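You operate a simulated robot arm through the tools that you are given. There is no shell and no other tool.

The job below is to be done with a simulated robot arm. You get a single attempt, and the scene is never put back.

TASK
Take the red pallet into the green garage with the orange forklift.
Fine: roll the forks under it, wind them up with the red knob, roll in, wind down and roll back out; the barrel stays on.
Where things are to end (x, y in the base frame): orange forklift within 0.05 m of [0.79, -0.32].
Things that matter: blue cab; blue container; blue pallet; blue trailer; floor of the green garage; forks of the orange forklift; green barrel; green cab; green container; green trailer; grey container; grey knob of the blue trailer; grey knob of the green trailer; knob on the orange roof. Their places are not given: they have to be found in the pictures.

Only the result counts: the job must be done as asked and must still hold three seconds after the hand-in. Knocking over, shifting, dropping, spilling or breaking anything else fails it.

THE ROBOT
A 7-joint arm with a fingered hand, fixed in place. Base frame: the origin is at the foot of the arm, x ahead of it, y to its left, z up; the work surface is at about z = 0.76. Units: m, rad, N and s.
With the tool pointing down near the work surface it reaches from about 0.2 to 0.82 m from the base axis. Its first joint turns from -2.496 to 2.496 rad. Payload 3 kg.
Tool frame: the origin (TCP) lies between the finger pads and is the grasp point; the fingertips stand 0.026 m ahead of it; z points along the fingers, y is the line along which they close. Largest opening 0.148 m; the body of the gripper starts 0.073 m behind the TCP. The gripper is a hand of 3 fingers: y runs from the thumb to the fingers, the wrist lies at [0, 0, -0.229] in the tool frame.
Orientation is that of the tool frame in the base frame, as a unit quaternion [x, y, z, w]. With the fingers straight down and closing along the base's y, the tool's x points along the base's -x, its y along +y and its z along -z.

THE INTERFACE
- The arm moves only by the tool play_rows. Its argument "steps" is text: rows parted by semicolons, each of 6 numbers parted by spaces: the shift along the tool's x, y, z in m, then the turn, a rotation vector about the tool's x, y, z in rad. In form: tx ty tz wx wy wz; .... A call has 1 to 20 rows; each row shifts and turns the commanded pose from where the row before left it, along the tool's axes as they then stand. A row lasts 0.2 s, in which the tool goes at most 0.05 m and 0.15 rad; a call with a longer step from one row to the next is refused whole. Where a pose cannot be reached the arm comes as near as it can. A force on the tool above 40 N (or 10 N above the force at the start of the call, whichever is more), or a blocked arm, ends the call early, and 0.2 s more pass. In this call time passes only in rows, and 0.2 s behind the last. The reply holds the time, the measured pose of the TCP, the force on the tool along the base axes, the opening and the grip force, in the units named above and with some noise, with the torque about the TCP (base axes, N m) and any sound that the robot's microphone picked up.
- Cameras (640 x 400 px; columns grow to the right, rows downward): "scene" is fixed at [0.0509, -0.5008, 1.4717]; the picture's right is [0.04, -1.00, 0.00], its down [-0.51, -0.02, -0.86] and it looks along [0.86, 0.03, -0.51] (base axes); focal length 370 px, centre (320, 200). "wrist" rides on the gripper at [0.068, -0.039, -0.09] in the tool frame; the picture's right is [0.50, 0.87, 0.00], its down [-0.66, 0.38, -0.65] and it looks along [-0.57, 0.33, 0.76] (tool axes); focal length 222 px, centre (320, 200).
- camera(camera): a new picture of that camera. No time passes.
- raise_lower(by): slides the trunk up (or, below 0, down) by that many m; the arm rides with it, the base frame stays. It gives what a move gives, with no picture.
- set_fingers(finger1, finger2, thumb_bend): sets how far each is bent, from 0 (flat) to 100 (curled in); at 30 the hand is open as for a grip, at 70 the pads meet at the TCP. One left out holds its place. A second passes; each finger stops where it meets its share of the squeeze, and holds until it gets a number again. It is the only way to open and close the hand. It gives what a move gives, with no picture; readings hold the bend of each and the force on the fingers (four entries, about 0 where the hand has none), thumb and palm.
- measure_at(camera, pixels): for up to 12 pixels [column, row] of the newest picture of that camera ("zoom" is the newest enlarged one), the place [x, y, z] in the base frame of the surface seen there, good to about 0.003 m. No time passes.
- close_up(camera, box): a new picture of the part [left, top, right, bottom] of that camera's present view, enlarged. No time passes.
- hand_in(): hands the job in; it is judged then, once.

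Leave the gripper open and the arm clear of the work at the hand-in unless told otherwise.

The tools are called after "Request:" as name(argument=value, ...) on one line, values as JSON. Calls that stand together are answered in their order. play_rows: Moves the arm, as the interface text tells. Its arguments: {"type":"object","properties":{"steps":{"type":"string"}},"required":["steps"]} The other tools are called the same way: raise_lower (by) slides the trunk up or down; set_fingers (finger1, finger2, thumb_bend) moves the fingers one by one; camera (camera) takes a picture; measure_at (camera, pixels) gives the place of the surface under pixels of a picture; close_up (camera, box) takes an enlarged picture of a part of a camera's view; hand_in () hands the job in.

At the start:

```text
t: 0.0
position: [0.8937, -0.1387, 1.1387]
orientation: [0.0, 1.0, 0.0, 0.0]
force: [-0.5, 0.3, 0.2]
torque: [0.02, -0.02, 0.01]
opening: 0.1481
grip_force: 0.0
shape: jaw
bend: [30.0, 30.0, 30.0]
finger forces: [0.1, 0.0, 0.0, 0.1, 0.1, 0.0]
trunk travel left (down, up): [-0.775, 0.115]
```

scene: 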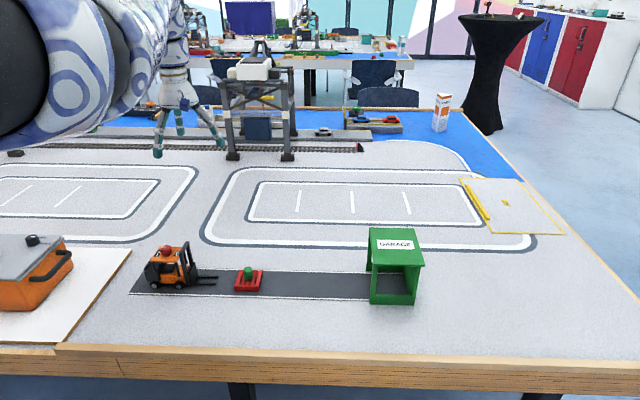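
wrist: 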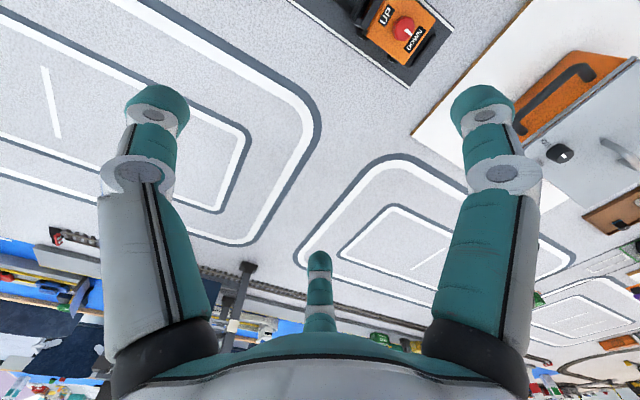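

I see the orange forklift near (170,267), red pallet with a green barrel near (249,279), and the green garage near (393,265) in the scene picture. First I enlarge that lane.

Request:
close_up(camera="scene", box=[120, 220, 280, 320])

Request:
measure_at(camera="scene", pixels=[[166, 249], [165, 258], [180, 283], [216, 277], [249, 271], [238, 290], [262, 290], [249, 284], [372, 303], [416, 303], [396, 235], [395, 300]])

Request:
camera(camera="wrist")

```text
4.00 times, centred on (200, 270) of scene
```

zoom: 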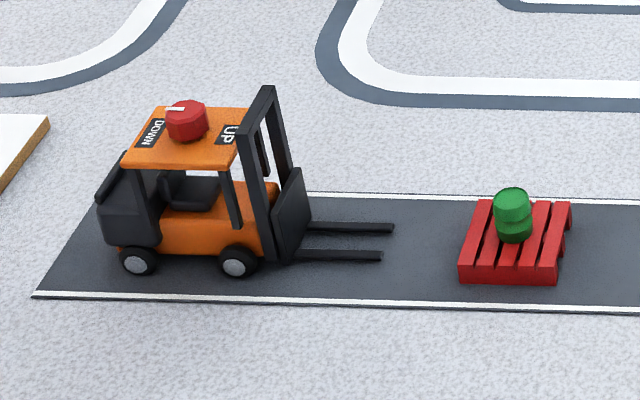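

```text
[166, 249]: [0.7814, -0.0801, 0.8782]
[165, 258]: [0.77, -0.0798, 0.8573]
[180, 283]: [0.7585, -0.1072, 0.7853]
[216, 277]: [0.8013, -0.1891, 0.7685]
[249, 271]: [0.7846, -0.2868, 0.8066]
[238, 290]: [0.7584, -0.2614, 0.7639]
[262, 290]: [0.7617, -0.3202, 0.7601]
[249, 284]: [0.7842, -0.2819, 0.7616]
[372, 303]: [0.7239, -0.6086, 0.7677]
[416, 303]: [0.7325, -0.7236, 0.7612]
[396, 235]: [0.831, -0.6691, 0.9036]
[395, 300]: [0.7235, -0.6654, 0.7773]
```

```text
taken
```

wrist: 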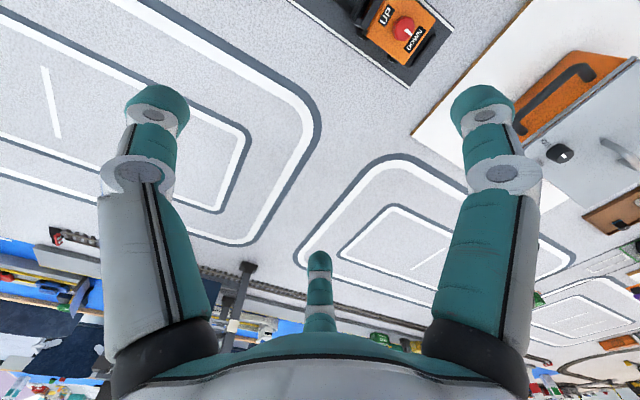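

The forklift faces the garage (along -y). Next I look closer at the knob on its roof, at the pallet, and at the garage.

Request:
close_up(camera="scene", box=[140, 235, 204, 275])

Request:
close_up(camera="scene", box=[345, 220, 441, 312])

Request:
close_up(camera="wrist", box=[330, 0, 490, 100])

```text
10.00 times, centred on (172, 255) of scene
```

zoom: 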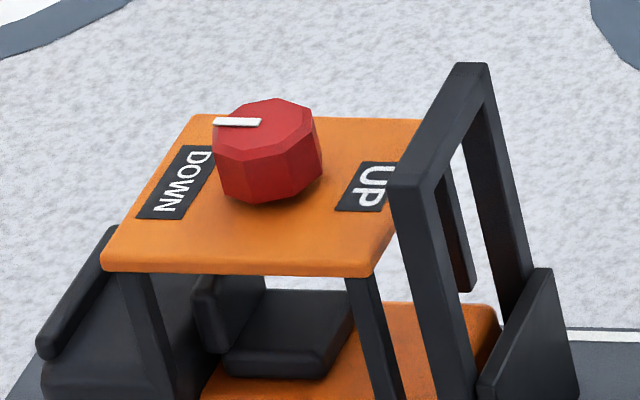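

```text
4.35 times, centred on (393, 266) of scene
```

zoom: 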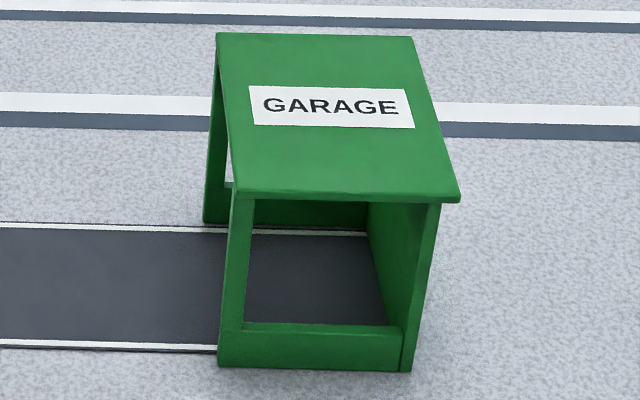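

```text
4.00 times, centred on (410, 50) of wrist
```

zoom: 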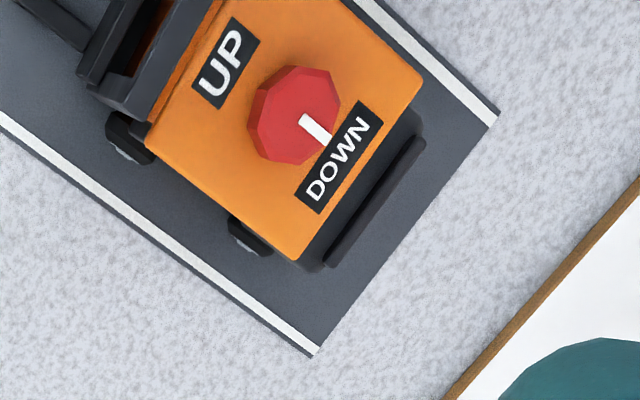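

The knob's white pointer faces DOWN (+y). Now I measure the knob, roof, mast, forks and pallet in detail from zooms of the scene view.

Request:
close_up(camera="scene", box=[140, 235, 204, 275])

Request:
measure_at(camera="zoom", pixels=[[265, 125], [235, 140], [300, 120], [270, 180], [195, 118], [415, 125], [110, 262], [365, 268], [400, 180], [465, 68], [405, 200], [260, 250]])

Request:
close_up(camera="scene", box=[190, 255, 270, 305])

```text
10.00 times, centred on (172, 255) of scene
```

zoom: 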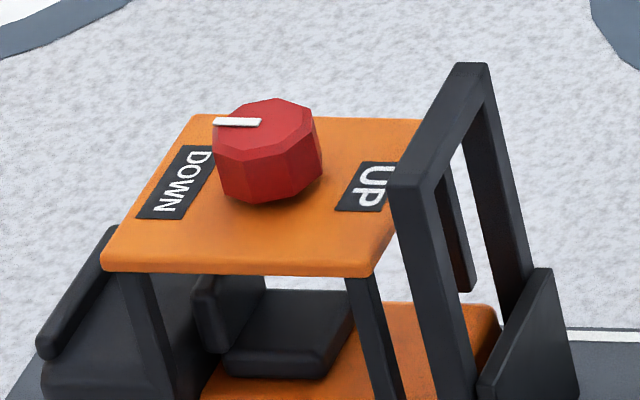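

```text
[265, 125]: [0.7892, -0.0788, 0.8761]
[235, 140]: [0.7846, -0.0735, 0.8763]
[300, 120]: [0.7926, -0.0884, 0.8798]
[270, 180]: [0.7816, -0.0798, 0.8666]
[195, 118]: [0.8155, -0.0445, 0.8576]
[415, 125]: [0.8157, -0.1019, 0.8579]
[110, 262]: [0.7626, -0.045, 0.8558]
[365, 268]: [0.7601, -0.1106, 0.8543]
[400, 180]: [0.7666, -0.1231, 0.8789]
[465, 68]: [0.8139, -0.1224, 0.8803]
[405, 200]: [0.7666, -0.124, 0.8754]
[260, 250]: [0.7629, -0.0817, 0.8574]
```

```text
8.00 times, centred on (230, 280) of scene
```

zoom: 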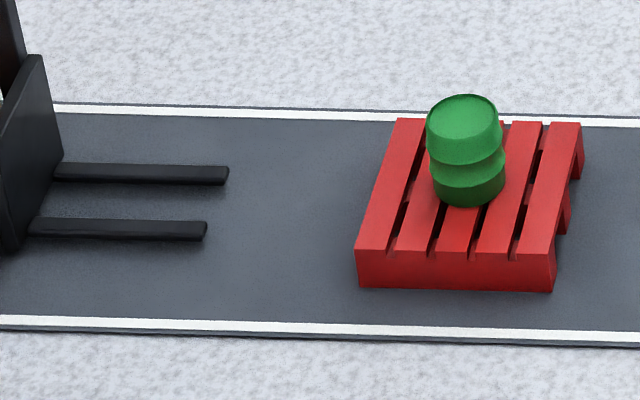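

Knob is about 0.025 across, centred near (0.788, -0.080), top z ≈ 0.879; roof z ≈ 0.858; mast top z ≈ 0.88 at y ≈ -0.122. Now I measure forks and pallet in this zoom.

Request:
measure_at(camera="zoom", pixels=[[60, 170], [220, 173], [45, 225], [200, 230], [400, 122], [575, 126], [365, 245], [545, 250], [450, 280], [465, 105], [467, 190], [360, 280]])

Request:
measure_at(camera="wrist", pixels=[[155, 100], [150, 140], [485, 100], [485, 140], [318, 260], [320, 300], [130, 200], [490, 210]])

```text
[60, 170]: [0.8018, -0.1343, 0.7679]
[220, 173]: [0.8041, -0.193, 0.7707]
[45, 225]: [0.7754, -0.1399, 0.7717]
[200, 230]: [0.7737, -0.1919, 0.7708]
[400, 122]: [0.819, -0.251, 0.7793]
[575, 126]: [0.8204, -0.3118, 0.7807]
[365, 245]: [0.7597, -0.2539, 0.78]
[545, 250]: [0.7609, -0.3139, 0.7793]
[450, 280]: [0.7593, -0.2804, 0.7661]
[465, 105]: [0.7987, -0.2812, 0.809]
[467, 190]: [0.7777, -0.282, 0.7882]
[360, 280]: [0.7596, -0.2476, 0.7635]
```

```text
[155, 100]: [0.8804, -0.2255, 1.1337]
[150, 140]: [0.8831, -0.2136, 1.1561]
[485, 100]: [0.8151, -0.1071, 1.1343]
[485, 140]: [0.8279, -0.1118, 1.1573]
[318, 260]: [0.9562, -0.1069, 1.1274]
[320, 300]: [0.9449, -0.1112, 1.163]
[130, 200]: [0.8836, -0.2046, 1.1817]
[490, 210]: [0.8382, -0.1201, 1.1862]
```

The pallet (x 0.76–0.82, y -0.25 to -0.314) lines up with the forks (x ≈ 0.774 and 0.804, tips y ≈ -0.193). Fingers sit 120° apart, thumb on tool -y. Now I measure the garage.

Request:
close_up(camera="scene", box=[345, 220, 441, 312])

Request:
measure_at(camera="zoom", pixels=[[222, 40], [405, 42], [236, 190], [452, 194], [228, 350], [240, 250], [385, 370], [270, 240], [360, 245], [260, 310], [375, 318], [385, 240]])

Request:
measure_at(camera="scene", pixels=[[150, 260], [155, 285], [170, 285], [150, 290], [300, 270], [300, 297], [460, 270], [340, 272]])

```text
4.35 times, centred on (393, 266) of scene
```

zoom: 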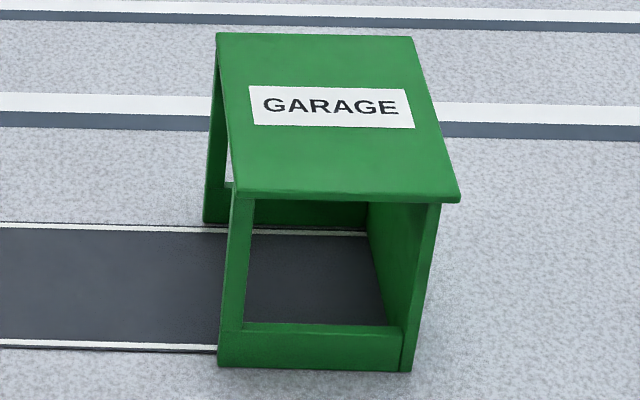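

```text
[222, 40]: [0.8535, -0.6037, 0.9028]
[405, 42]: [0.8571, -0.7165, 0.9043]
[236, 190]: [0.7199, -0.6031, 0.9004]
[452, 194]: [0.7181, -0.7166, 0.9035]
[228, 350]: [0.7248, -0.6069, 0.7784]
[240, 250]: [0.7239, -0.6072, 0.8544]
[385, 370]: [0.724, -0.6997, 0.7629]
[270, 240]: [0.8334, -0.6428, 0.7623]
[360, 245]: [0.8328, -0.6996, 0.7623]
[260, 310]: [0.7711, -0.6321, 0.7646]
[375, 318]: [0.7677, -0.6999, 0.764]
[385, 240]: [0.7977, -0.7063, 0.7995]
```

```text
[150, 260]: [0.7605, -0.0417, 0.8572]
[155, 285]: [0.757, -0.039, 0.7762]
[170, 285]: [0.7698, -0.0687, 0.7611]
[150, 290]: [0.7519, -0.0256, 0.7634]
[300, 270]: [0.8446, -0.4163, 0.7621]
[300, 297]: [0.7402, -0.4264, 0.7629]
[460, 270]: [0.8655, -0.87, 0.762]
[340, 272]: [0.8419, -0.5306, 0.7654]
```

Garage: front edge y ≈ -0.604, back wall ≈ -0.706, roof top z ≈ 0.903, inside x ≈ 0.73–0.85. The end of the drive has the knob near y ≈ -0.565, which is 0.97 m from the base axis, so I first test the arm's reach in the air, well above everything (TCP z ≈ 1.08).

Request:
play_rows(steps="0.0087 -0.0355 0.005 0 0 0;0.0087 -0.0355 0.005 0 0 0;0.0087 -0.0355 0.005 0 0 0;0.0087 -0.0355 0.005 0 0 0;0.0087 -0.0355 0.005 0 0 0;0.0087 -0.0355 0.005 0 0 0;0.0087 -0.0355 0.005 0 0 0;0.0087 -0.0355 0.005 0 0 0;0.0087 -0.0355 0.005 0 0 0;0.0087 -0.0355 0.005 0 0 0;0.0087 -0.0355 0.005 0 0 0;0.0087 -0.0355 0.005 0 0 0")

```text
t: 2.6
position: [0.7885, -0.568, 1.0775]
orientation: [0.001, 1.0, 0.0, 0.0]
force: [0.2, -0.2, 0.4]
torque: [0.0, -0.01, 0.0]
opening: 0.1477
grip_force: 0.1
shape: jaw
bend: [30.0, 30.0, 30.0]
finger forces: [0.0, 0.0, 0.0, 0.0, 0.0, 0.0]
trunk travel left (down, up): [-0.775, 0.115]
```

The arm reaches (0.7885, -0.568) with the tool down at z = 1.0775. Lowering the trunk about 0.2 would give the same arm shape at knob height. I look at the scene to see the arm's clearance and the hand above the garage.

Request:
camera(camera="scene")

Request:
camera(camera="wrist")

```text
taken
```

scene: 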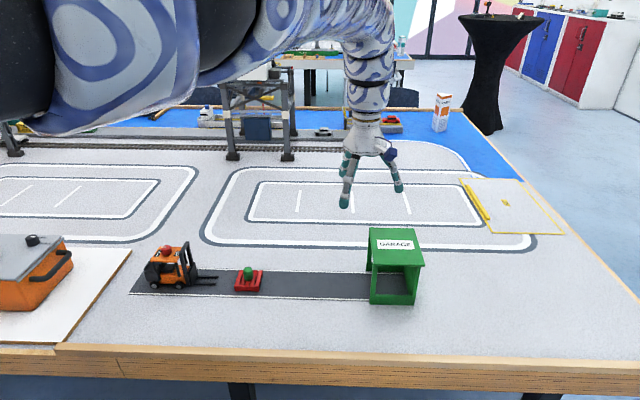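

```text
taken
```

wrist: 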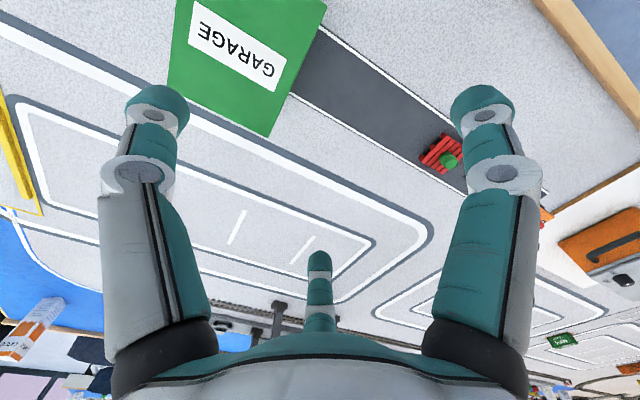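

The arm stands high and clear of everything. I now fly back at the same height to above the forklift knob (0.789, -0.080).

Request:
play_rows(steps="0 0.0375 0 0 0 0;0 0.0375 0 0 0 0;0 0.0375 0 0 0 0;0 0.0375 0 0 0 0;0 0.0375 0 0 0 0;0 0.0375 0 0 0 0;0 0.0375 0 0 0 0;0 0.0375 0 0 0 0;0 0.0375 0 0 0 0;0 0.0375 0 0 0 0;0 0.0375 0 0 0 0;0 0.0375 0 0 0 0;0 0.0375 0 0 0 0")

Request:
set_fingers(finger1=55, finger2=55, thumb_bend=55)

Request:
camera(camera="wrist")

Request:
camera(camera="scene")

```text
t: 5.4
position: [0.8128, -0.0805, 1.0668]
orientation: [0.0, 1.0, -0.001, 0.0]
force: [0.2, 0.4, -0.1]
torque: [-0.04, 0.0, 0.0]
opening: 0.1478
grip_force: 0.1
shape: jaw
bend: [30.0, 30.0, 30.0]
finger forces: [0.0, 0.0, 0.0, 0.1, 0.0, 0.1]
out of reach, approached as far as the arm can: row 6, 7, 8, 10
trunk travel left (down, up): [-0.775, 0.115]
```

```text
t: 6.4
position: [0.812, -0.0811, 1.0668]
orientation: [0.0, 1.0, 0.0, 0.0]
force: [-0.4, 0.6, 0.2]
torque: [-0.03, 0.01, -0.02]
opening: 0.0462
grip_force: 0.2
shape: fingers
bend: [55.0, 55.0, 55.0]
finger forces: [0.0, 0.0, 0.2, 0.1, 0.0, 0.1]
trunk travel left (down, up): [-0.775, 0.115]
```

```text
taken
```

wrist: 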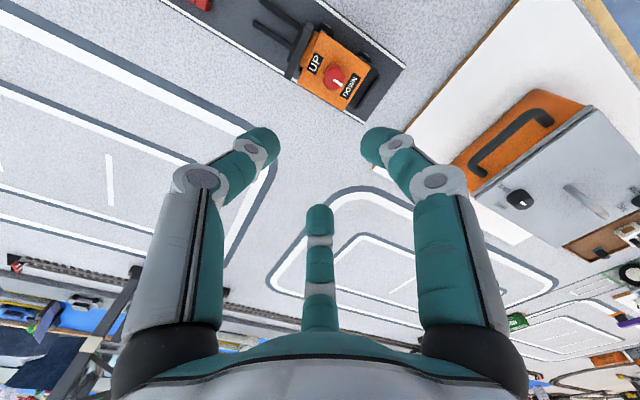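

```text
taken
```

scene: 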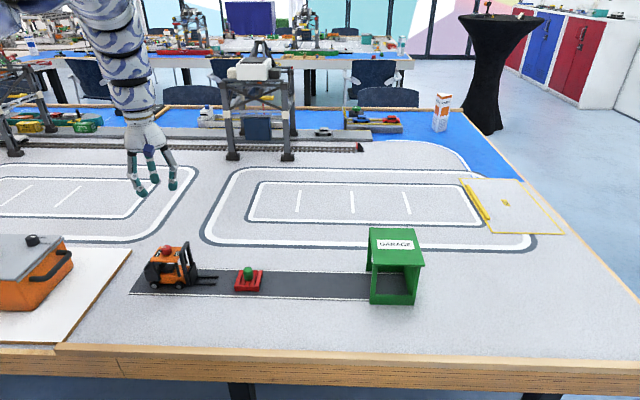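

The path drifted to x = 0.8128 (some rows were out of reach). I measure the fingertips at bend 55 and check whether I can move back to x = 0.789 here.

Request:
measure_at(camera="wrist", pixels=[[262, 135], [265, 155], [375, 135], [372, 155], [320, 215], [320, 235], [200, 180], [440, 182], [320, 290]])

Request:
play_rows(steps="0.008 0 0.01 0 0 0;0.008 0 0.01 0 0 0;0.008 0 0.01 0 0 0")

```text
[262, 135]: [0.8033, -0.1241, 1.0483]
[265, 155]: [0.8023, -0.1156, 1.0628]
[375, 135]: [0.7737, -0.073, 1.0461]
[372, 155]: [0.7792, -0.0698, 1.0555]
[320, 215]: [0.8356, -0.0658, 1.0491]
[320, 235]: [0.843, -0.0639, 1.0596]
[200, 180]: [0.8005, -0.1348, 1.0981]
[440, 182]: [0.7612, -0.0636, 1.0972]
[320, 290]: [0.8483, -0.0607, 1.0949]
```

```text
t: 7.2
position: [0.7868, -0.0809, 1.0393]
orientation: [0.0, 1.0, 0.0, -0.002]
force: [-0.2, -0.3, -0.3]
torque: [0.02, -0.01, -0.02]
opening: 0.0461
grip_force: 0.0
shape: fingers
bend: [55.0, 55.0, 55.0]
finger forces: [0.1, 0.1, 0.1, 0.0, 0.1, 0.1]
trunk travel left (down, up): [-0.775, 0.115]
```

x = 0.787 is reachable here. I take a tighter zoom on the knob to find its centre precisely.

Request:
close_up(camera="scene", box=[156, 241, 180, 256])

```text
16.00 times, centred on (168, 248) of scene
```

zoom: 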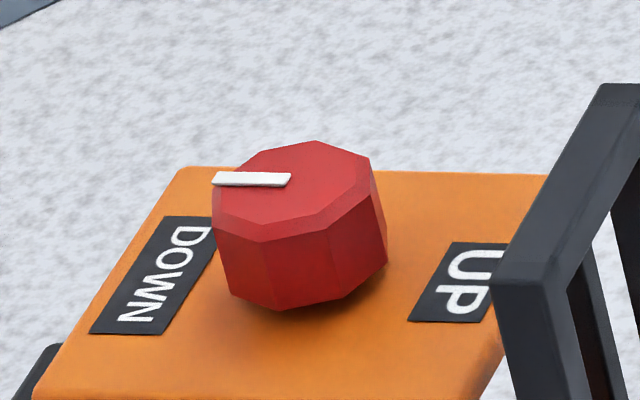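

Request:
measure_at(camera="zoom", pixels=[[296, 195], [225, 200], [365, 175], [310, 150], [262, 232], [325, 226], [250, 265], [350, 260], [290, 300], [530, 270], [505, 280], [610, 90]])

```text
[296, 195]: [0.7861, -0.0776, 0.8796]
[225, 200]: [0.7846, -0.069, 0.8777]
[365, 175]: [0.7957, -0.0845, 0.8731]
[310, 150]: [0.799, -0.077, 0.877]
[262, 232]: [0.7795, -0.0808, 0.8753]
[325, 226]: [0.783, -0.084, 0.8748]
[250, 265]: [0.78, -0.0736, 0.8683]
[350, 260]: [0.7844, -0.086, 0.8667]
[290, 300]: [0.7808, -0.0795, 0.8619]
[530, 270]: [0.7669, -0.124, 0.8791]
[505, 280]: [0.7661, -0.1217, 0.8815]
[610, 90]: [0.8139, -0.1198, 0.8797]
```

Knob: diameter ≈ 0.028, centre ≈ (0.788, -0.078), top z ≈ 0.879. I now test in the air how far the wrist can turn: +60° about the tool axis.

Request:
play_rows(steps="0 0 0 0 0 0.1496;0 0 0 0 0 0.1496;0 0 0 0 0 0.1496;0 0 0 0 0 0.1496;0 0 0 0 0 0.1496;0 0 0 0 0 0.1496;0 0 0 0 0 0.1496")

Request:
play_rows(steps="0 0 0 0 0 -0.1496;0 0 0 0 0 -0.1496;0 0 0 0 0 -0.1496;0 0 0 0 0 -0.1496;0 0 0 0 0 -0.1496;0 0 0 0 0 -0.1496;0 0 0 0 0 -0.1496;0 0 0 0 0 -0.1496;0 0 0 0 0 -0.1496;0 0 0 0 0 -0.1496;0 0 0 0 0 -0.1496;0 0 0 0 0 -0.1496;0 0 0 0 0 -0.1496;0 0 0 0 0 -0.1496")

```text
t: 8.8
position: [0.7883, -0.0798, 1.0393]
orientation: [0.502, 0.865, 0.0, 0.0]
force: [-0.1, -0.4, -0.2]
torque: [-0.01, 0.0, -0.02]
opening: 0.0463
grip_force: 0.1
shape: fingers
bend: [55.0, 55.0, 55.0]
finger forces: [0.1, 0.1, 0.0, 0.0, 0.0, 0.1]
trunk travel left (down, up): [-0.775, 0.115]
```

```text
t: 11.8
position: [0.7884, -0.0812, 1.0383]
orientation: [-0.501, 0.865, 0.001, -0.002]
force: [0.5, 0.3, -0.1]
torque: [0.01, 0.0, -0.02]
opening: 0.0461
grip_force: 0.0
shape: fingers
bend: [55.0, 55.0, 55.0]
finger forces: [0.0, 0.1, 0.0, 0.1, 0.0, 0.0]
trunk travel left (down, up): [-0.775, 0.115]
```

Both ±60° are reachable. I now rehearse the whole drive in the air at z ≈ 0.99 (about 0.06 m above the garage roof for the tips), from above the knob to y ≈ -0.55, to learn how much to lower the trunk.

Request:
play_rows(steps="0 0 0.048 0 0 0;0.02544 -0.01469 0 0 0 0;0.02544 -0.01469 0 0 0 0;0.02544 -0.01469 0 0 0 0;0.02544 -0.01469 0 0 0 0;0.02544 -0.01469 0 0 0 0;0.02544 -0.01469 0 0 0 0;0.02544 -0.01469 0 0 0 0;0.02544 -0.01469 0 0 0 0")

Request:
play_rows(steps="0.02544 -0.01469 0 0 0 0;0.02544 -0.01469 0 0 0 0;0.02544 -0.01469 0 0 0 0;0.02544 -0.01469 0 0 0 0;0.02544 -0.01469 0 0 0 0;0.02544 -0.01469 0 0 0 0;0.02544 -0.01469 0 0 0 0;0.02544 -0.01469 0 0 0 0")

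```text
t: 13.8
position: [0.7869, -0.3149, 0.9918]
orientation: [-0.5, 0.866, 0.001, 0.0]
force: [0.2, 0.1, 0.3]
torque: [-0.01, -0.01, -0.03]
opening: 0.0462
grip_force: 0.1
shape: fingers
bend: [55.0, 55.0, 55.0]
finger forces: [0.0, 0.0, 0.1, 0.0, 0.1, 0.0]
trunk travel left (down, up): [-0.775, 0.115]
```

```text
t: 15.6
position: [0.7852, -0.5532, 0.9904]
orientation: [-0.501, 0.866, 0.0, 0.0]
force: [-0.7, -0.2, 0.1]
torque: [0.0, -0.02, -0.01]
opening: 0.046
grip_force: 0.1
shape: fingers
bend: [55.0, 55.0, 55.0]
finger forces: [0.1, 0.1, 0.0, 0.0, 0.1, 0.0]
trunk travel left (down, up): [-0.775, 0.115]
```

The whole path at z ≈ 0.99 is reachable. I also rehearse the knob turning here at the far end: 120° round and back.

Request:
play_rows(steps="0 0 0 0 0 0.1496;0 0 0 0 0 0.1496;0 0 0 0 0 0.1496;0 0 0 0 0 0.1496;0 0 0 0 0 0.1496;0 0 0 0 0 0.1496;0 0 0 0 0 0.1496;0 0 0 0 0 0.1496;0 0 0 0 0 0.1496;0 0 0 0 0 0.1496;0 0 0 0 0 0.1496;0 0 0 0 0 0.1496;0 0 0 0 0 0.1496;0 0 0 0 0 0.1496")

Request:
camera(camera="scene")

```text
t: 18.6
position: [0.7859, -0.5511, 0.9913]
orientation: [0.501, 0.865, 0.0, 0.0]
force: [0.5, 0.7, 0.4]
torque: [0.02, 0.01, 0.0]
opening: 0.0461
grip_force: 0.1
shape: fingers
bend: [55.0, 55.0, 55.0]
finger forces: [0.1, 0.0, 0.0, 0.0, 0.1, 0.0]
trunk travel left (down, up): [-0.775, 0.115]
```

```text
taken
```

scene: 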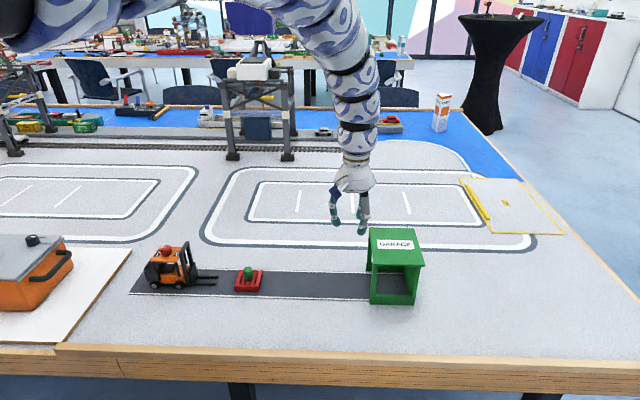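

Turning works there too. I close the fingers to the knob-size bend (62) in the air and zoom in to see how wide the fingers stand at each height.

Request:
set_fingers(finger1=62, finger2=62, thumb_bend=62)

Request:
close_up(camera="scene", box=[316, 170, 396, 235])

```text
t: 19.6
position: [0.7861, -0.5524, 0.9922]
orientation: [0.5, 0.866, 0.0, -0.001]
force: [-0.3, -0.8, 0.0]
torque: [0.03, 0.01, -0.03]
opening: 0.024
grip_force: 0.0
shape: fingers
bend: [62.0, 62.0, 62.0]
finger forces: [0.0, 0.1, 0.0, 0.0, 0.0, 0.0]
trunk travel left (down, up): [-0.775, 0.115]
```

```text
6.15 times, centred on (356, 202) of scene
```

zoom: 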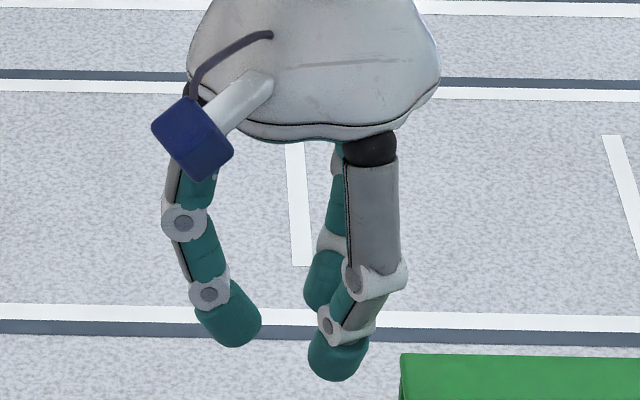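

Request:
measure_at(camera="zoom", pixels=[[235, 343], [255, 330], [208, 293], [184, 222], [168, 222], [335, 378], [360, 360], [330, 325], [395, 275], [375, 330], [372, 200], [325, 300]])

```text
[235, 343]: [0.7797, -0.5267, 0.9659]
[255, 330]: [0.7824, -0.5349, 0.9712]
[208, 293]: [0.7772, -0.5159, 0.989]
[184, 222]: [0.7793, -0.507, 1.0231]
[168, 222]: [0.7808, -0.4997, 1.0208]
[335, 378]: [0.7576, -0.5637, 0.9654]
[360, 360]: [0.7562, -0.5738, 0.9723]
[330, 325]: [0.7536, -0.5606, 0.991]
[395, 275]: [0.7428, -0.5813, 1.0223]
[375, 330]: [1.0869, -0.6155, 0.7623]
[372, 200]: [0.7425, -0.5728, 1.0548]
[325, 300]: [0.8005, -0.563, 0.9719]
```

With bend 62 the fingertips stand 0.027 below the TCP, and the outer finger radius is ≈ 0.041 at TCP height and ≈ 0.05 a little above; good to know for mast and garage roof. I fly back to above the knob at z ≈ 1.05.

Request:
play_rows(steps="0 0 -0.02 0 0 0;0.0256 0.0149 -0.0024 0 0 0;0.0256 0.0149 -0.0024 0 0 0;0.0256 0.0149 -0.0024 0 0 0;0.0256 0.0149 -0.0024 0 0 0;0.0256 0.0149 -0.0024 0 0 0;0.0256 0.0149 -0.0024 0 0 0;0.0256 0.0149 -0.0024 0 0 0;0.0256 0.0149 -0.0024 0 0 0;0.0256 0.0149 -0.0024 0 0 0;0.0256 0.0149 -0.0024 0 0 0;0.0256 0.0149 -0.0024 0 0 0;0.0256 0.0149 -0.0024 0 0 0;0.0256 0.0149 -0.0024 0 0 0;0.0256 0.0149 -0.0024 0 0 0;0.0256 0.0149 -0.0024 0 0 0;0.0256 0.0149 -0.0024 0 0 0")

Request:
set_fingers(finger1=54, finger2=54, thumb_bend=54)

```text
t: 23.2
position: [0.8078, -0.0796, 1.0245]
orientation: [0.501, 0.866, -0.001, 0.0]
force: [0.3, 0.1, 0.0]
torque: [-0.03, -0.02, 0.0]
opening: 0.0235
grip_force: 0.1
shape: fingers
bend: [62.0, 62.0, 62.0]
finger forces: [0.0, 0.0, 0.1, 0.1, 0.1, 0.1]
out of reach, approached as far as the arm can: row 7, 8, 9, 10, 11, 12, 14
trunk travel left (down, up): [-0.775, 0.115]
```

```text
t: 24.2
position: [0.8094, -0.0806, 1.0257]
orientation: [0.5, 0.866, 0.0, -0.001]
force: [0.3, 0.4, 0.0]
torque: [-0.02, -0.01, 0.04]
opening: 0.0486
grip_force: 0.1
shape: fingers
bend: [54.0, 54.0, 54.0]
finger forces: [0.0, 0.0, 0.0, 0.0, 0.0, 0.0]
trunk travel left (down, up): [-0.775, 0.115]
```

On the way back some rows were out of reach at this height (z ≈ 1.0+ near y -0.37…-0.15), so lower relative to the trunk is better. I now rehearse at the real height z ≈ 0.892 without lowering the trunk, over the free stretch y -0.25 to -0.545 (barrel top is 0.809, so it stays clear).

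Request:
play_rows(steps="-0.02265 -0.0171 0.0125 0 0 0;-0.02265 -0.0171 0.0125 0 0 0;-0.02265 -0.0171 0.0125 0 0 0;-0.02265 -0.0171 0.0125 0 0 0;-0.02265 -0.0171 0.0125 0 0 0;-0.02265 -0.0171 0.0125 0 0 0;0 0 0.029 0 0 0;0 0 0.029 0 0 0")

```text
t: 26.0
position: [0.7872, -0.2486, 0.891]
orientation: [0.5, 0.866, 0.0, 0.0]
force: [-0.5, 0.0, 0.0]
torque: [-0.01, 0.02, 0.0]
opening: 0.0485
grip_force: 0.2
shape: fingers
bend: [54.0, 54.0, 54.0]
finger forces: [0.0, 0.1, 0.0, 0.1, 0.1, 0.0]
trunk travel left (down, up): [-0.775, 0.115]
```

Request:
play_rows(steps="-0.02567 -0.01482 0 0 0 0;-0.02567 -0.01482 0 0 0 0;-0.02567 -0.01482 0 0 0 0;-0.02567 -0.01482 0 0 0 0;-0.02567 -0.01482 0 0 0 0;-0.02567 -0.01482 0 0 0 0;-0.02567 -0.01482 0 0 0 0;-0.02567 -0.01482 0 0 0 0;-0.02567 -0.01482 0 0 0 0;-0.02567 -0.01482 0 0 0 0")

```text
t: 28.2
position: [0.7895, -0.5451, 0.8932]
orientation: [0.5, 0.866, 0.0, 0.0]
force: [0.2, 0.0, -0.6]
torque: [0.01, 0.0, -0.02]
opening: 0.0485
grip_force: 0.1
shape: fingers
bend: [54.0, 54.0, 54.0]
finger forces: [0.0, 0.0, 0.0, 0.0, 0.1, 0.1]
trunk travel left (down, up): [-0.775, 0.115]
```

Reachable without lowering the trunk. I roll back to y ≈ -0.49 in the air and rehearse turning there at this height, then rehearse the return.

Request:
play_rows(steps="0.0238 0.01375 0 0 0 0;0.0238 0.01375 0 0 0 0;0 0 0 0 0 -0.1496;0 0 0 0 0 -0.1496;0 0 0 0 0 -0.1496;0 0 0 0 0 -0.1496;0 0 0 0 0 -0.1496;0 0 0 0 0 -0.1496;0 0 0 0 0 -0.1496;0 0 0 0 0 -0.1496;0 0 0 0 0 -0.1496;0 0 0 0 0 -0.1496;0 0 0 0 0 -0.1496;0 0 0 0 0 -0.1496;0 0 0 0 0 -0.1496;0 0 0 0 0 -0.1496")

Request:
play_rows(steps="-0.02598 0.015 0 0 0 0;-0.02598 0.015 0 0 0 0;-0.02598 0.015 0 0 0 0;-0.02598 0.015 0 0 0 0;-0.02598 0.015 0 0 0 0;-0.02598 0.015 0 0 0 0;-0.02598 0.015 0 0 0 0;-0.02598 0.015 0 0 0 0")

```text
t: 31.6
position: [0.7879, -0.4905, 0.8916]
orientation: [-0.501, 0.866, 0.0, 0.0]
force: [-0.3, -0.2, 0.1]
torque: [0.04, -0.02, 0.01]
opening: 0.0486
grip_force: 0.1
shape: fingers
bend: [54.0, 54.0, 54.0]
finger forces: [0.1, 0.0, 0.0, 0.0, 0.0, 0.0]
trunk travel left (down, up): [-0.775, 0.115]
```

```text
t: 33.4
position: [0.7887, -0.2502, 0.8922]
orientation: [-0.499, 0.866, 0.0, -0.001]
force: [0.4, -0.4, -0.4]
torque: [0.01, 0.02, 0.02]
opening: 0.0488
grip_force: 0.1
shape: fingers
bend: [54.0, 54.0, 54.0]
finger forces: [0.1, 0.0, 0.0, 0.0, 0.0, 0.0]
trunk travel left (down, up): [-0.775, 0.115]
```

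The return also works, so the trunk stays. I lift to z ≈ 0.952 and go above the knob at (0.788, -0.078).

Request:
play_rows(steps="0 0 -0.03 0 0 0;0 0 -0.03 0 0 0;-0.02477 0.01443 0 0 0 0;-0.02477 0.01443 0 0 0 0;-0.02477 0.01443 0 0 0 0;-0.02477 0.01443 0 0 0 0;-0.02477 0.01443 0 0 0 0;-0.02477 0.01443 0 0 0 0")

Request:
close_up(camera="scene", box=[130, 200, 226, 260])

Request:
camera(camera="wrist")

```text
t: 35.2
position: [0.789, -0.0783, 0.9501]
orientation: [-0.499, 0.867, 0.0, 0.0]
force: [0.2, 0.3, -0.6]
torque: [-0.01, -0.01, 0.01]
opening: 0.0486
grip_force: 0.0
shape: fingers
bend: [54.0, 54.0, 54.0]
finger forces: [0.1, 0.1, 0.0, 0.0, 0.0, 0.0]
trunk travel left (down, up): [-0.775, 0.115]
```

```text
6.67 times, centred on (178, 230) of scene
```

zoom: 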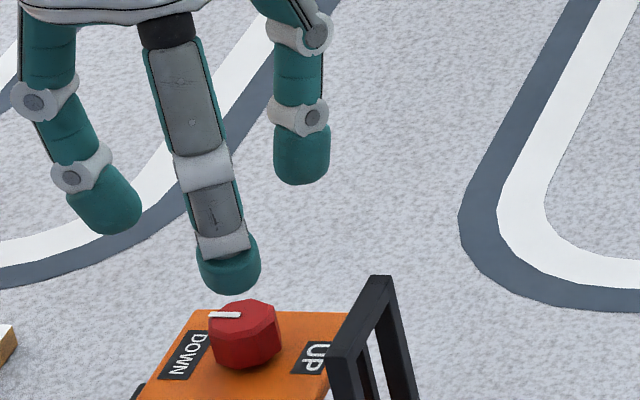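

```text
taken
```

wrist: 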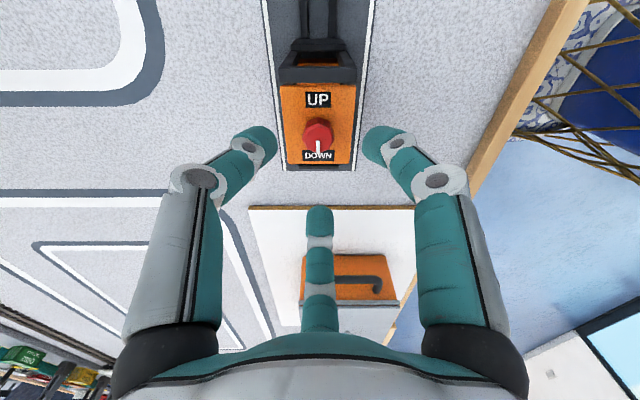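

The knob sits in the middle of the three fingers. I check its centre with the wrist view, around pixel (317,135).

Request:
close_up(camera="wrist", box=[277, 80, 357, 180])

```text
4.00 times, centred on (317, 130) of wrist
```

zoom: 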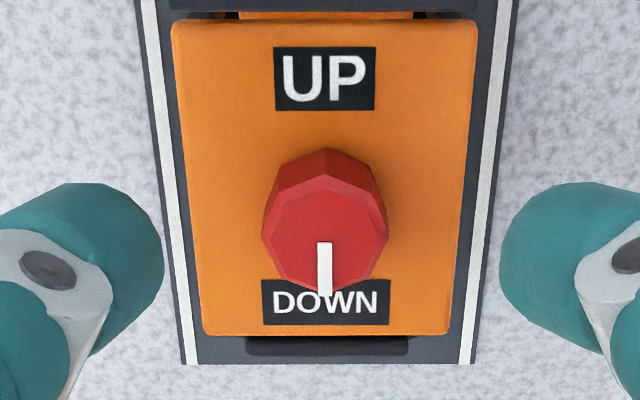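

Request:
measure_at(camera="zoom", pixels=[[325, 232], [285, 235], [370, 235], [327, 180], [325, 285], [180, 30], [470, 30], [205, 325], [445, 325], [325, 150]])

```text
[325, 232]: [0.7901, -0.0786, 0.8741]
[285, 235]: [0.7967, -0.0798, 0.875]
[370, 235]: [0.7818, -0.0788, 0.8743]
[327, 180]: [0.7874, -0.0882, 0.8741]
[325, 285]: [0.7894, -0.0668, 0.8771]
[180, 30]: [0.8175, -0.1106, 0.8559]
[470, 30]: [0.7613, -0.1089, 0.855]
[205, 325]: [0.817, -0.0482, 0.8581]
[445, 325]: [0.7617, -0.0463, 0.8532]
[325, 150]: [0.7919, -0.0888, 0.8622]
```

Knob centre (0.789, -0.078), top z ≈ 0.876; the TCP is right above. I lower to z ≈ 0.889 so the tips (≈ 0.862) stay just above the roof (0.857).

Request:
play_rows(steps="0 0 0.025 0 0 0;0 0 0.02 0 0 0;0 0 0.01 0 0 0;0 0 0.006 0 0 0")

Request:
close_up(camera="scene", box=[140, 225, 204, 265])

```text
t: 36.2
position: [0.7901, -0.0786, 0.8922]
orientation: [-0.5, 0.866, 0.0, 0.0]
force: [0.7, 0.3, 0.1]
torque: [0.0, -0.03, 0.0]
opening: 0.0486
grip_force: 0.1
shape: fingers
bend: [54.0, 54.0, 54.0]
finger forces: [0.0, 0.0, 0.1, 0.0, 0.0, 0.1]
trunk travel left (down, up): [-0.775, 0.115]
```

```text
10.00 times, centred on (172, 245) of scene
```

zoom: 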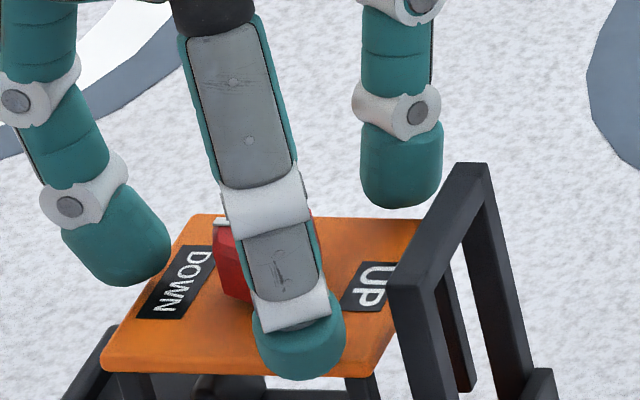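

The fingers surround the knob. I close them on it step by step, first to 61.

Request:
set_fingers(finger1=61, finger2=61, thumb_bend=61)

Request:
close_up(camera="scene", box=[140, 225, 204, 265])

```text
t: 37.2
position: [0.7888, -0.0787, 0.893]
orientation: [-0.498, 0.867, 0.0, 0.001]
force: [-0.2, 0.1, -0.1]
torque: [-0.01, 0.03, -0.04]
opening: 0.027
grip_force: 0.0
shape: fingers
bend: [61.0, 61.0, 61.0]
finger forces: [0.0, 0.0, 0.0, 0.0, 0.0, 0.0]
trunk travel left (down, up): [-0.775, 0.115]
```

```text
10.00 times, centred on (172, 245) of scene
```

zoom: 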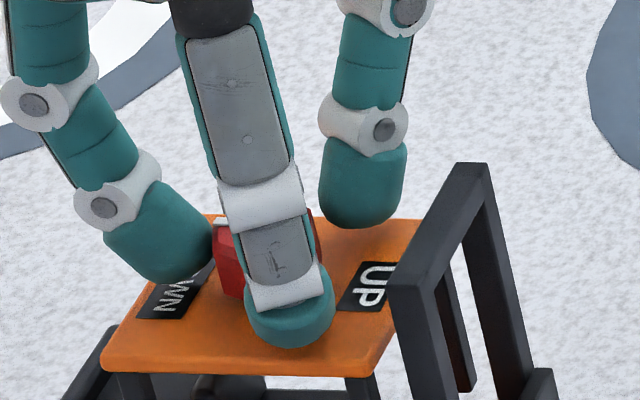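

No contact yet at 61. I lower 3 mm for a better hold and close further to 66.

Request:
play_rows(steps="0 0 0.003 0 0 0")

Request:
set_fingers(finger1=66, finger2=66, thumb_bend=66)

Request:
close_up(camera="scene", box=[140, 225, 204, 265])

```text
t: 37.6
position: [0.7891, -0.0776, 0.89]
orientation: [-0.5, 0.866, 0.0, 0.0]
force: [0.1, 0.1, 0.6]
torque: [0.01, 0.02, 0.01]
opening: 0.027
grip_force: 0.0
shape: fingers
bend: [61.0, 61.0, 61.0]
finger forces: [0.0, 0.0, 0.0, 0.1, 0.1, 0.1]
trunk travel left (down, up): [-0.775, 0.115]
```

```text
t: 38.6
position: [0.7907, -0.0778, 0.8896]
orientation: [-0.499, 0.866, 0.0, 0.0]
force: [1.1, 0.1, -0.2]
torque: [-0.01, -0.03, 0.03]
opening: 0.0163
grip_force: 3.0
shape: fingers
bend: [64.0, 63.0, 64.0]
finger forces: [1.1, 2.5, 0.1, 0.1, 2.5, 0.0]
trunk travel left (down, up): [-0.775, 0.115]
```

```text
10.00 times, centred on (172, 245) of scene
```

zoom: 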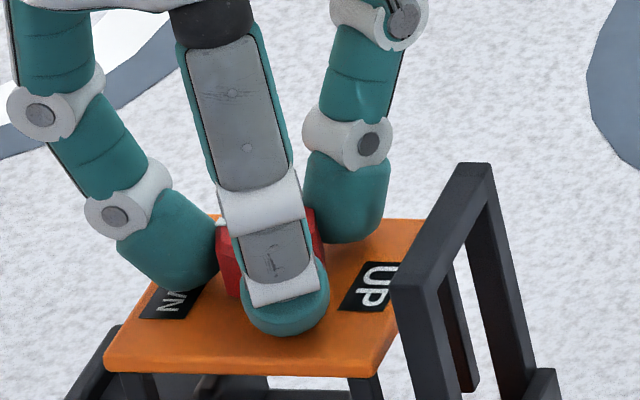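

Contact: bends 64/63/64, forces 1.1/2.5/2.5 N. I squeeze a little more (set 70) for a firmer hold.

Request:
set_fingers(finger1=70, finger2=70, thumb_bend=70)

```text
t: 39.6
position: [0.7896, -0.0771, 0.8894]
orientation: [-0.499, 0.867, 0.001, 0.0]
force: [1.6, -0.4, 0.3]
torque: [0.03, 0.01, 0.03]
opening: 0.0146
grip_force: 8.2
shape: fingers
bend: [65.0, 63.0, 66.0]
finger forces: [4.5, 5.8, 0.0, 0.0, 7.1, 0.1]
trunk travel left (down, up): [-0.775, 0.115]
```

Grip is now about 6–7 N per finger. I test the turning sense with a small turn clockwise seen from above (+0.1 rad about the tool axis).

Request:
play_rows(steps="0 0 0 0 0 0.05;0 0 0 0 0 0.05")

Request:
close_up(camera="scene", box=[130, 225, 226, 285])

```text
t: 40.2
position: [0.7888, -0.0772, 0.889]
orientation: [-0.456, 0.89, 0.001, 0.0]
force: [3.0, 0.3, 1.6]
torque: [-0.02, -0.03, 0.05]
opening: 0.0147
grip_force: 9.7
shape: fingers
bend: [65.0, 63.0, 66.0]
finger forces: [4.9, 6.0, 0.0, 0.0, 7.5, 0.2]
trunk travel left (down, up): [-0.775, 0.115]
```

```text
6.67 times, centred on (178, 255) of scene
```

zoom: 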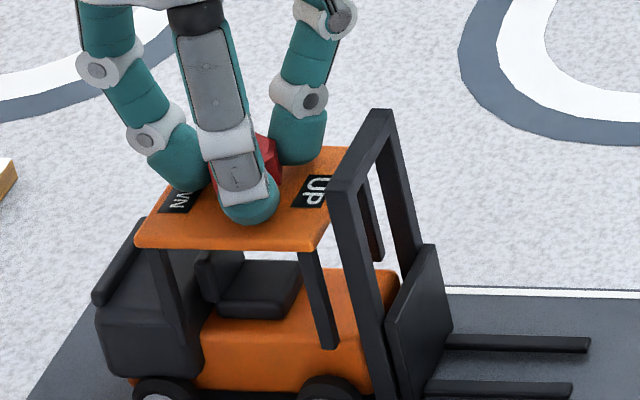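

Torque stayed small. I check whether the forklift stood still and whether the forks rose, using the same zoom as before on the forks.

Request:
close_up(camera="scene", box=[190, 255, 270, 305])

Request:
measure_at(camera="zoom", pixels=[[60, 170], [220, 173], [45, 225], [200, 230]])

```text
8.00 times, centred on (230, 280) of scene
```

zoom: 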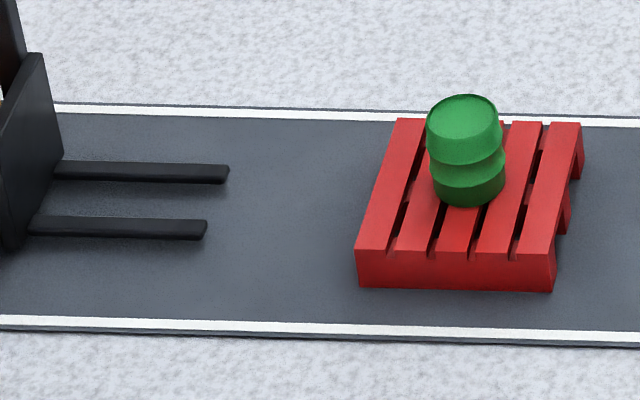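

```text
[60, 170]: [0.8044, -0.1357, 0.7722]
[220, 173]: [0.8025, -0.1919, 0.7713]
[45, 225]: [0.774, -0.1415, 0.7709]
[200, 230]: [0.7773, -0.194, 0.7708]
```

The forks rose slightly (about 2 px in the 8x zoom, roughly 0.7 mm for 0.1 rad) and the forklift did not swing: clockwise raises. I turn back by the same amount, then roll forward about 0.05 m toward the pallet as a first stage.

Request:
play_rows(steps="0 0 0 0 0 -0.05;0 0 0 0 0 -0.05;0.00433 -0.0025 0 0 0 0;0.0078 -0.0045 0 0 0 0;0.00866 -0.005 0 0 0 0;0.00866 -0.005 0 0 0 0;0.00866 -0.005 0 0 0 0;0.00433 -0.0025 0 0 0 0")

Request:
camera(camera="scene")

Request:
close_up(camera="scene", box=[160, 235, 272, 305])

```text
t: 42.0
position: [0.7887, -0.1269, 0.8875]
orientation: [-0.5, 0.866, 0.0, 0.001]
force: [2.5, -0.2, 4.8]
torque: [0.01, -0.09, -0.03]
opening: 0.0147
grip_force: 10.2
shape: fingers
bend: [65.0, 63.0, 66.0]
finger forces: [4.9, 6.9, 0.0, 0.0, 9.2, 0.0]
trunk travel left (down, up): [-0.775, 0.115]
```

```text
taken
```

scene: 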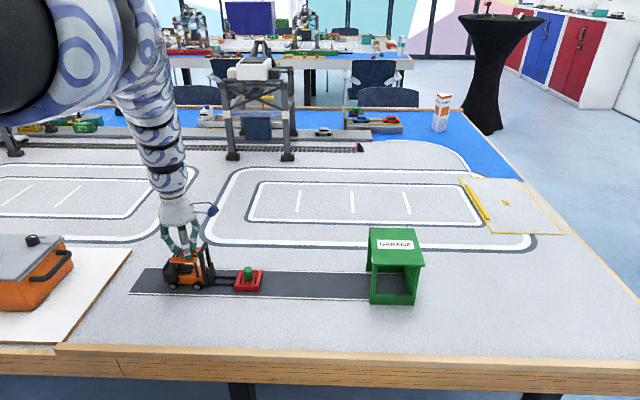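

```text
5.71 times, centred on (216, 270) of scene
```

zoom: 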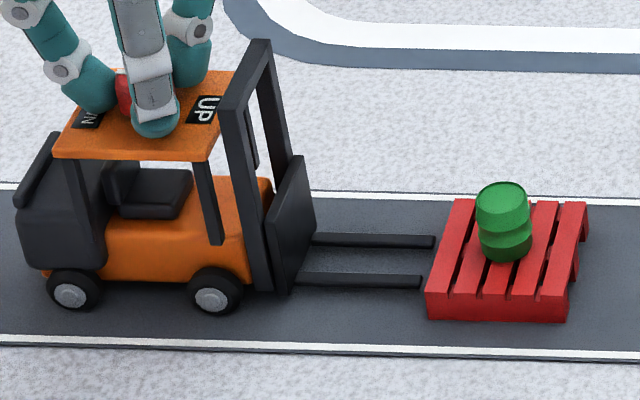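

Rolling works, with a slight downward press (4.8 N). I zoom on the fork tips and pallet to check the alignment before entering.

Request:
close_up(camera="scene", box=[206, 260, 270, 300])

Request:
measure_at(camera="zoom", pixels=[[40, 163], [245, 168], [30, 220], [220, 230], [290, 110], [250, 275], [262, 250], [500, 255], [530, 120], [400, 290], [260, 200], [360, 85]])

```text
10.00 times, centred on (238, 280) of scene
```

zoom: 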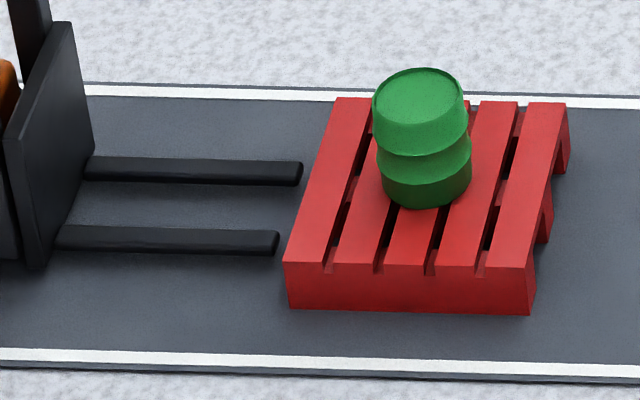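

```text
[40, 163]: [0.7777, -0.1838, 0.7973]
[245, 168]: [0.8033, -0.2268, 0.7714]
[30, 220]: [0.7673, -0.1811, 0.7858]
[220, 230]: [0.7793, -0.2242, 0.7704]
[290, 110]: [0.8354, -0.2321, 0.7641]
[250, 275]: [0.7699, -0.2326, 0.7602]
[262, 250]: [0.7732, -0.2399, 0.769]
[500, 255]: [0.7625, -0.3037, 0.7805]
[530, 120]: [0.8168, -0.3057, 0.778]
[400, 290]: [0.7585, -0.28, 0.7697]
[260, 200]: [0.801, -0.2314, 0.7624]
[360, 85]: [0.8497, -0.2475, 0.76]
```

Forks (x ≈ 0.774/0.804) line up with the gaps between the pallet's runners (x ≈ 0.76, 0.79, 0.82). I roll forward another 0.054 m slowly, easing the press by 1 mm.

Request:
play_rows(steps="0 0 -0.001 0 0 0;0.00433 -0.0025 0 0 0 0;0.0065 -0.00375 0 0 0 0;0.0065 -0.00375 0 0 0 0;0.0065 -0.00375 0 0 0 0;0.0065 -0.00375 0 0 0 0;0.0065 -0.00375 0 0 0 0;0.0065 -0.00375 0 0 0 0;0.00346 -0.002 0 0 0 0")

Request:
close_up(camera="scene", box=[206, 260, 270, 300])

```text
t: 44.0
position: [0.7899, -0.1806, 0.8901]
orientation: [-0.5, 0.866, 0.0, 0.0]
force: [0.1, -0.6, -0.4]
torque: [0.0, -0.04, -0.02]
opening: 0.0151
grip_force: 8.3
shape: fingers
bend: [65.0, 63.0, 66.0]
finger forces: [5.1, 5.9, 0.0, 0.0, 6.5, 0.0]
trunk travel left (down, up): [-0.775, 0.115]
```

```text
10.00 times, centred on (238, 280) of scene
```

zoom: 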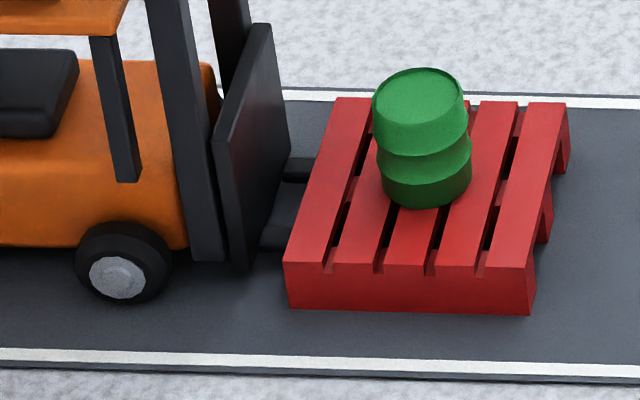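

The pallet has not moved and the forks are under it (plate gap about 7 mm). Now I wind up: first 60° clockwise with the grip held.

Request:
play_rows(steps="0 0 0 0 0 0.1;0 0 0 0 0 0.1;0 0 0 0 0 0.1;0 0 0 0 0 0.1;0 0 0 0 0 0.1;0 0 0 0 0 0.1;0 0 0 0 0 0.1;0 0 0 0 0 0.1;0 0 0 0 0 0.1;0 0 0 0 0 0.147")

Request:
close_up(camera="scene", box=[150, 225, 278, 305])

```text
t: 46.2
position: [0.7888, -0.182, 0.8899]
orientation: [0.002, 1.0, -0.001, 0.0]
force: [-1.4, 0.1, -0.1]
torque: [-0.01, 0.03, 0.05]
opening: 0.0152
grip_force: 9.4
shape: fingers
bend: [64.0, 63.0, 66.0]
finger forces: [5.8, 5.3, 0.0, 0.1, 6.5, 0.1]
trunk travel left (down, up): [-0.775, 0.115]
```

```text
5.00 times, centred on (214, 265) of scene
```

zoom: 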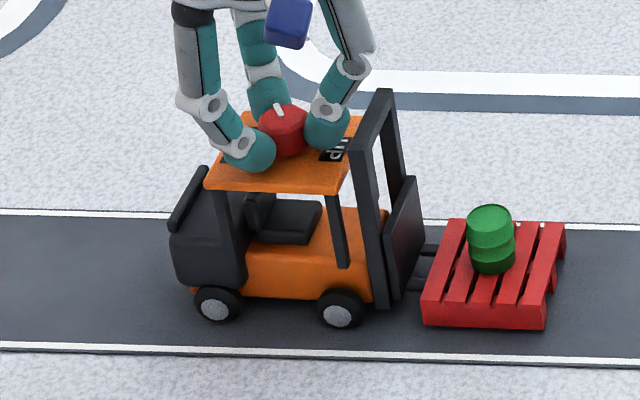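

The pointer turned with the hand and the forks and pallet are rising; the forklift stays straight. I turn the next 60°.

Request:
play_rows(steps="0 0 0 0 0 0.1;0 0 0 0 0 0.1;0 0 0 0 0 0.1;0 0 0 0 0 0.1;0 0 0 0 0 0.1;0 0 0 0 0 0.1;0 0 0 0 0 0.1;0 0 0 0 0 0.1;0 0 0 0 0 0.1;0 0 0 0 0 0.147")

Request:
close_up(camera="scene", box=[150, 225, 278, 305])

```text
t: 48.4
position: [0.7889, -0.1812, 0.8895]
orientation: [0.502, 0.865, -0.001, 0.0]
force: [1.4, 0.4, -0.9]
torque: [-0.02, -0.03, 0.03]
opening: 0.0154
grip_force: 8.7
shape: fingers
bend: [64.0, 63.0, 66.0]
finger forces: [5.4, 6.1, 0.0, 0.1, 6.4, 0.0]
trunk travel left (down, up): [-0.775, 0.115]
```

```text
5.00 times, centred on (214, 265) of scene
```

zoom: 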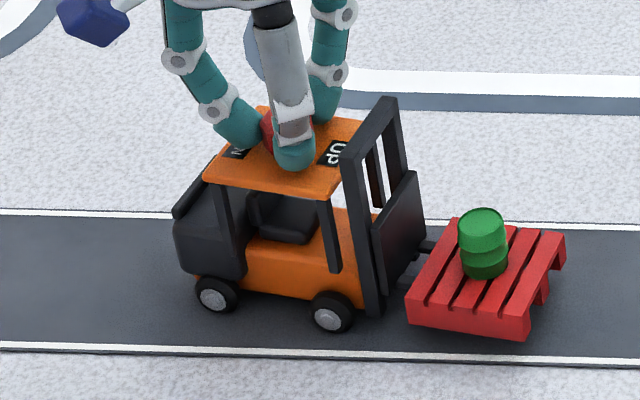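

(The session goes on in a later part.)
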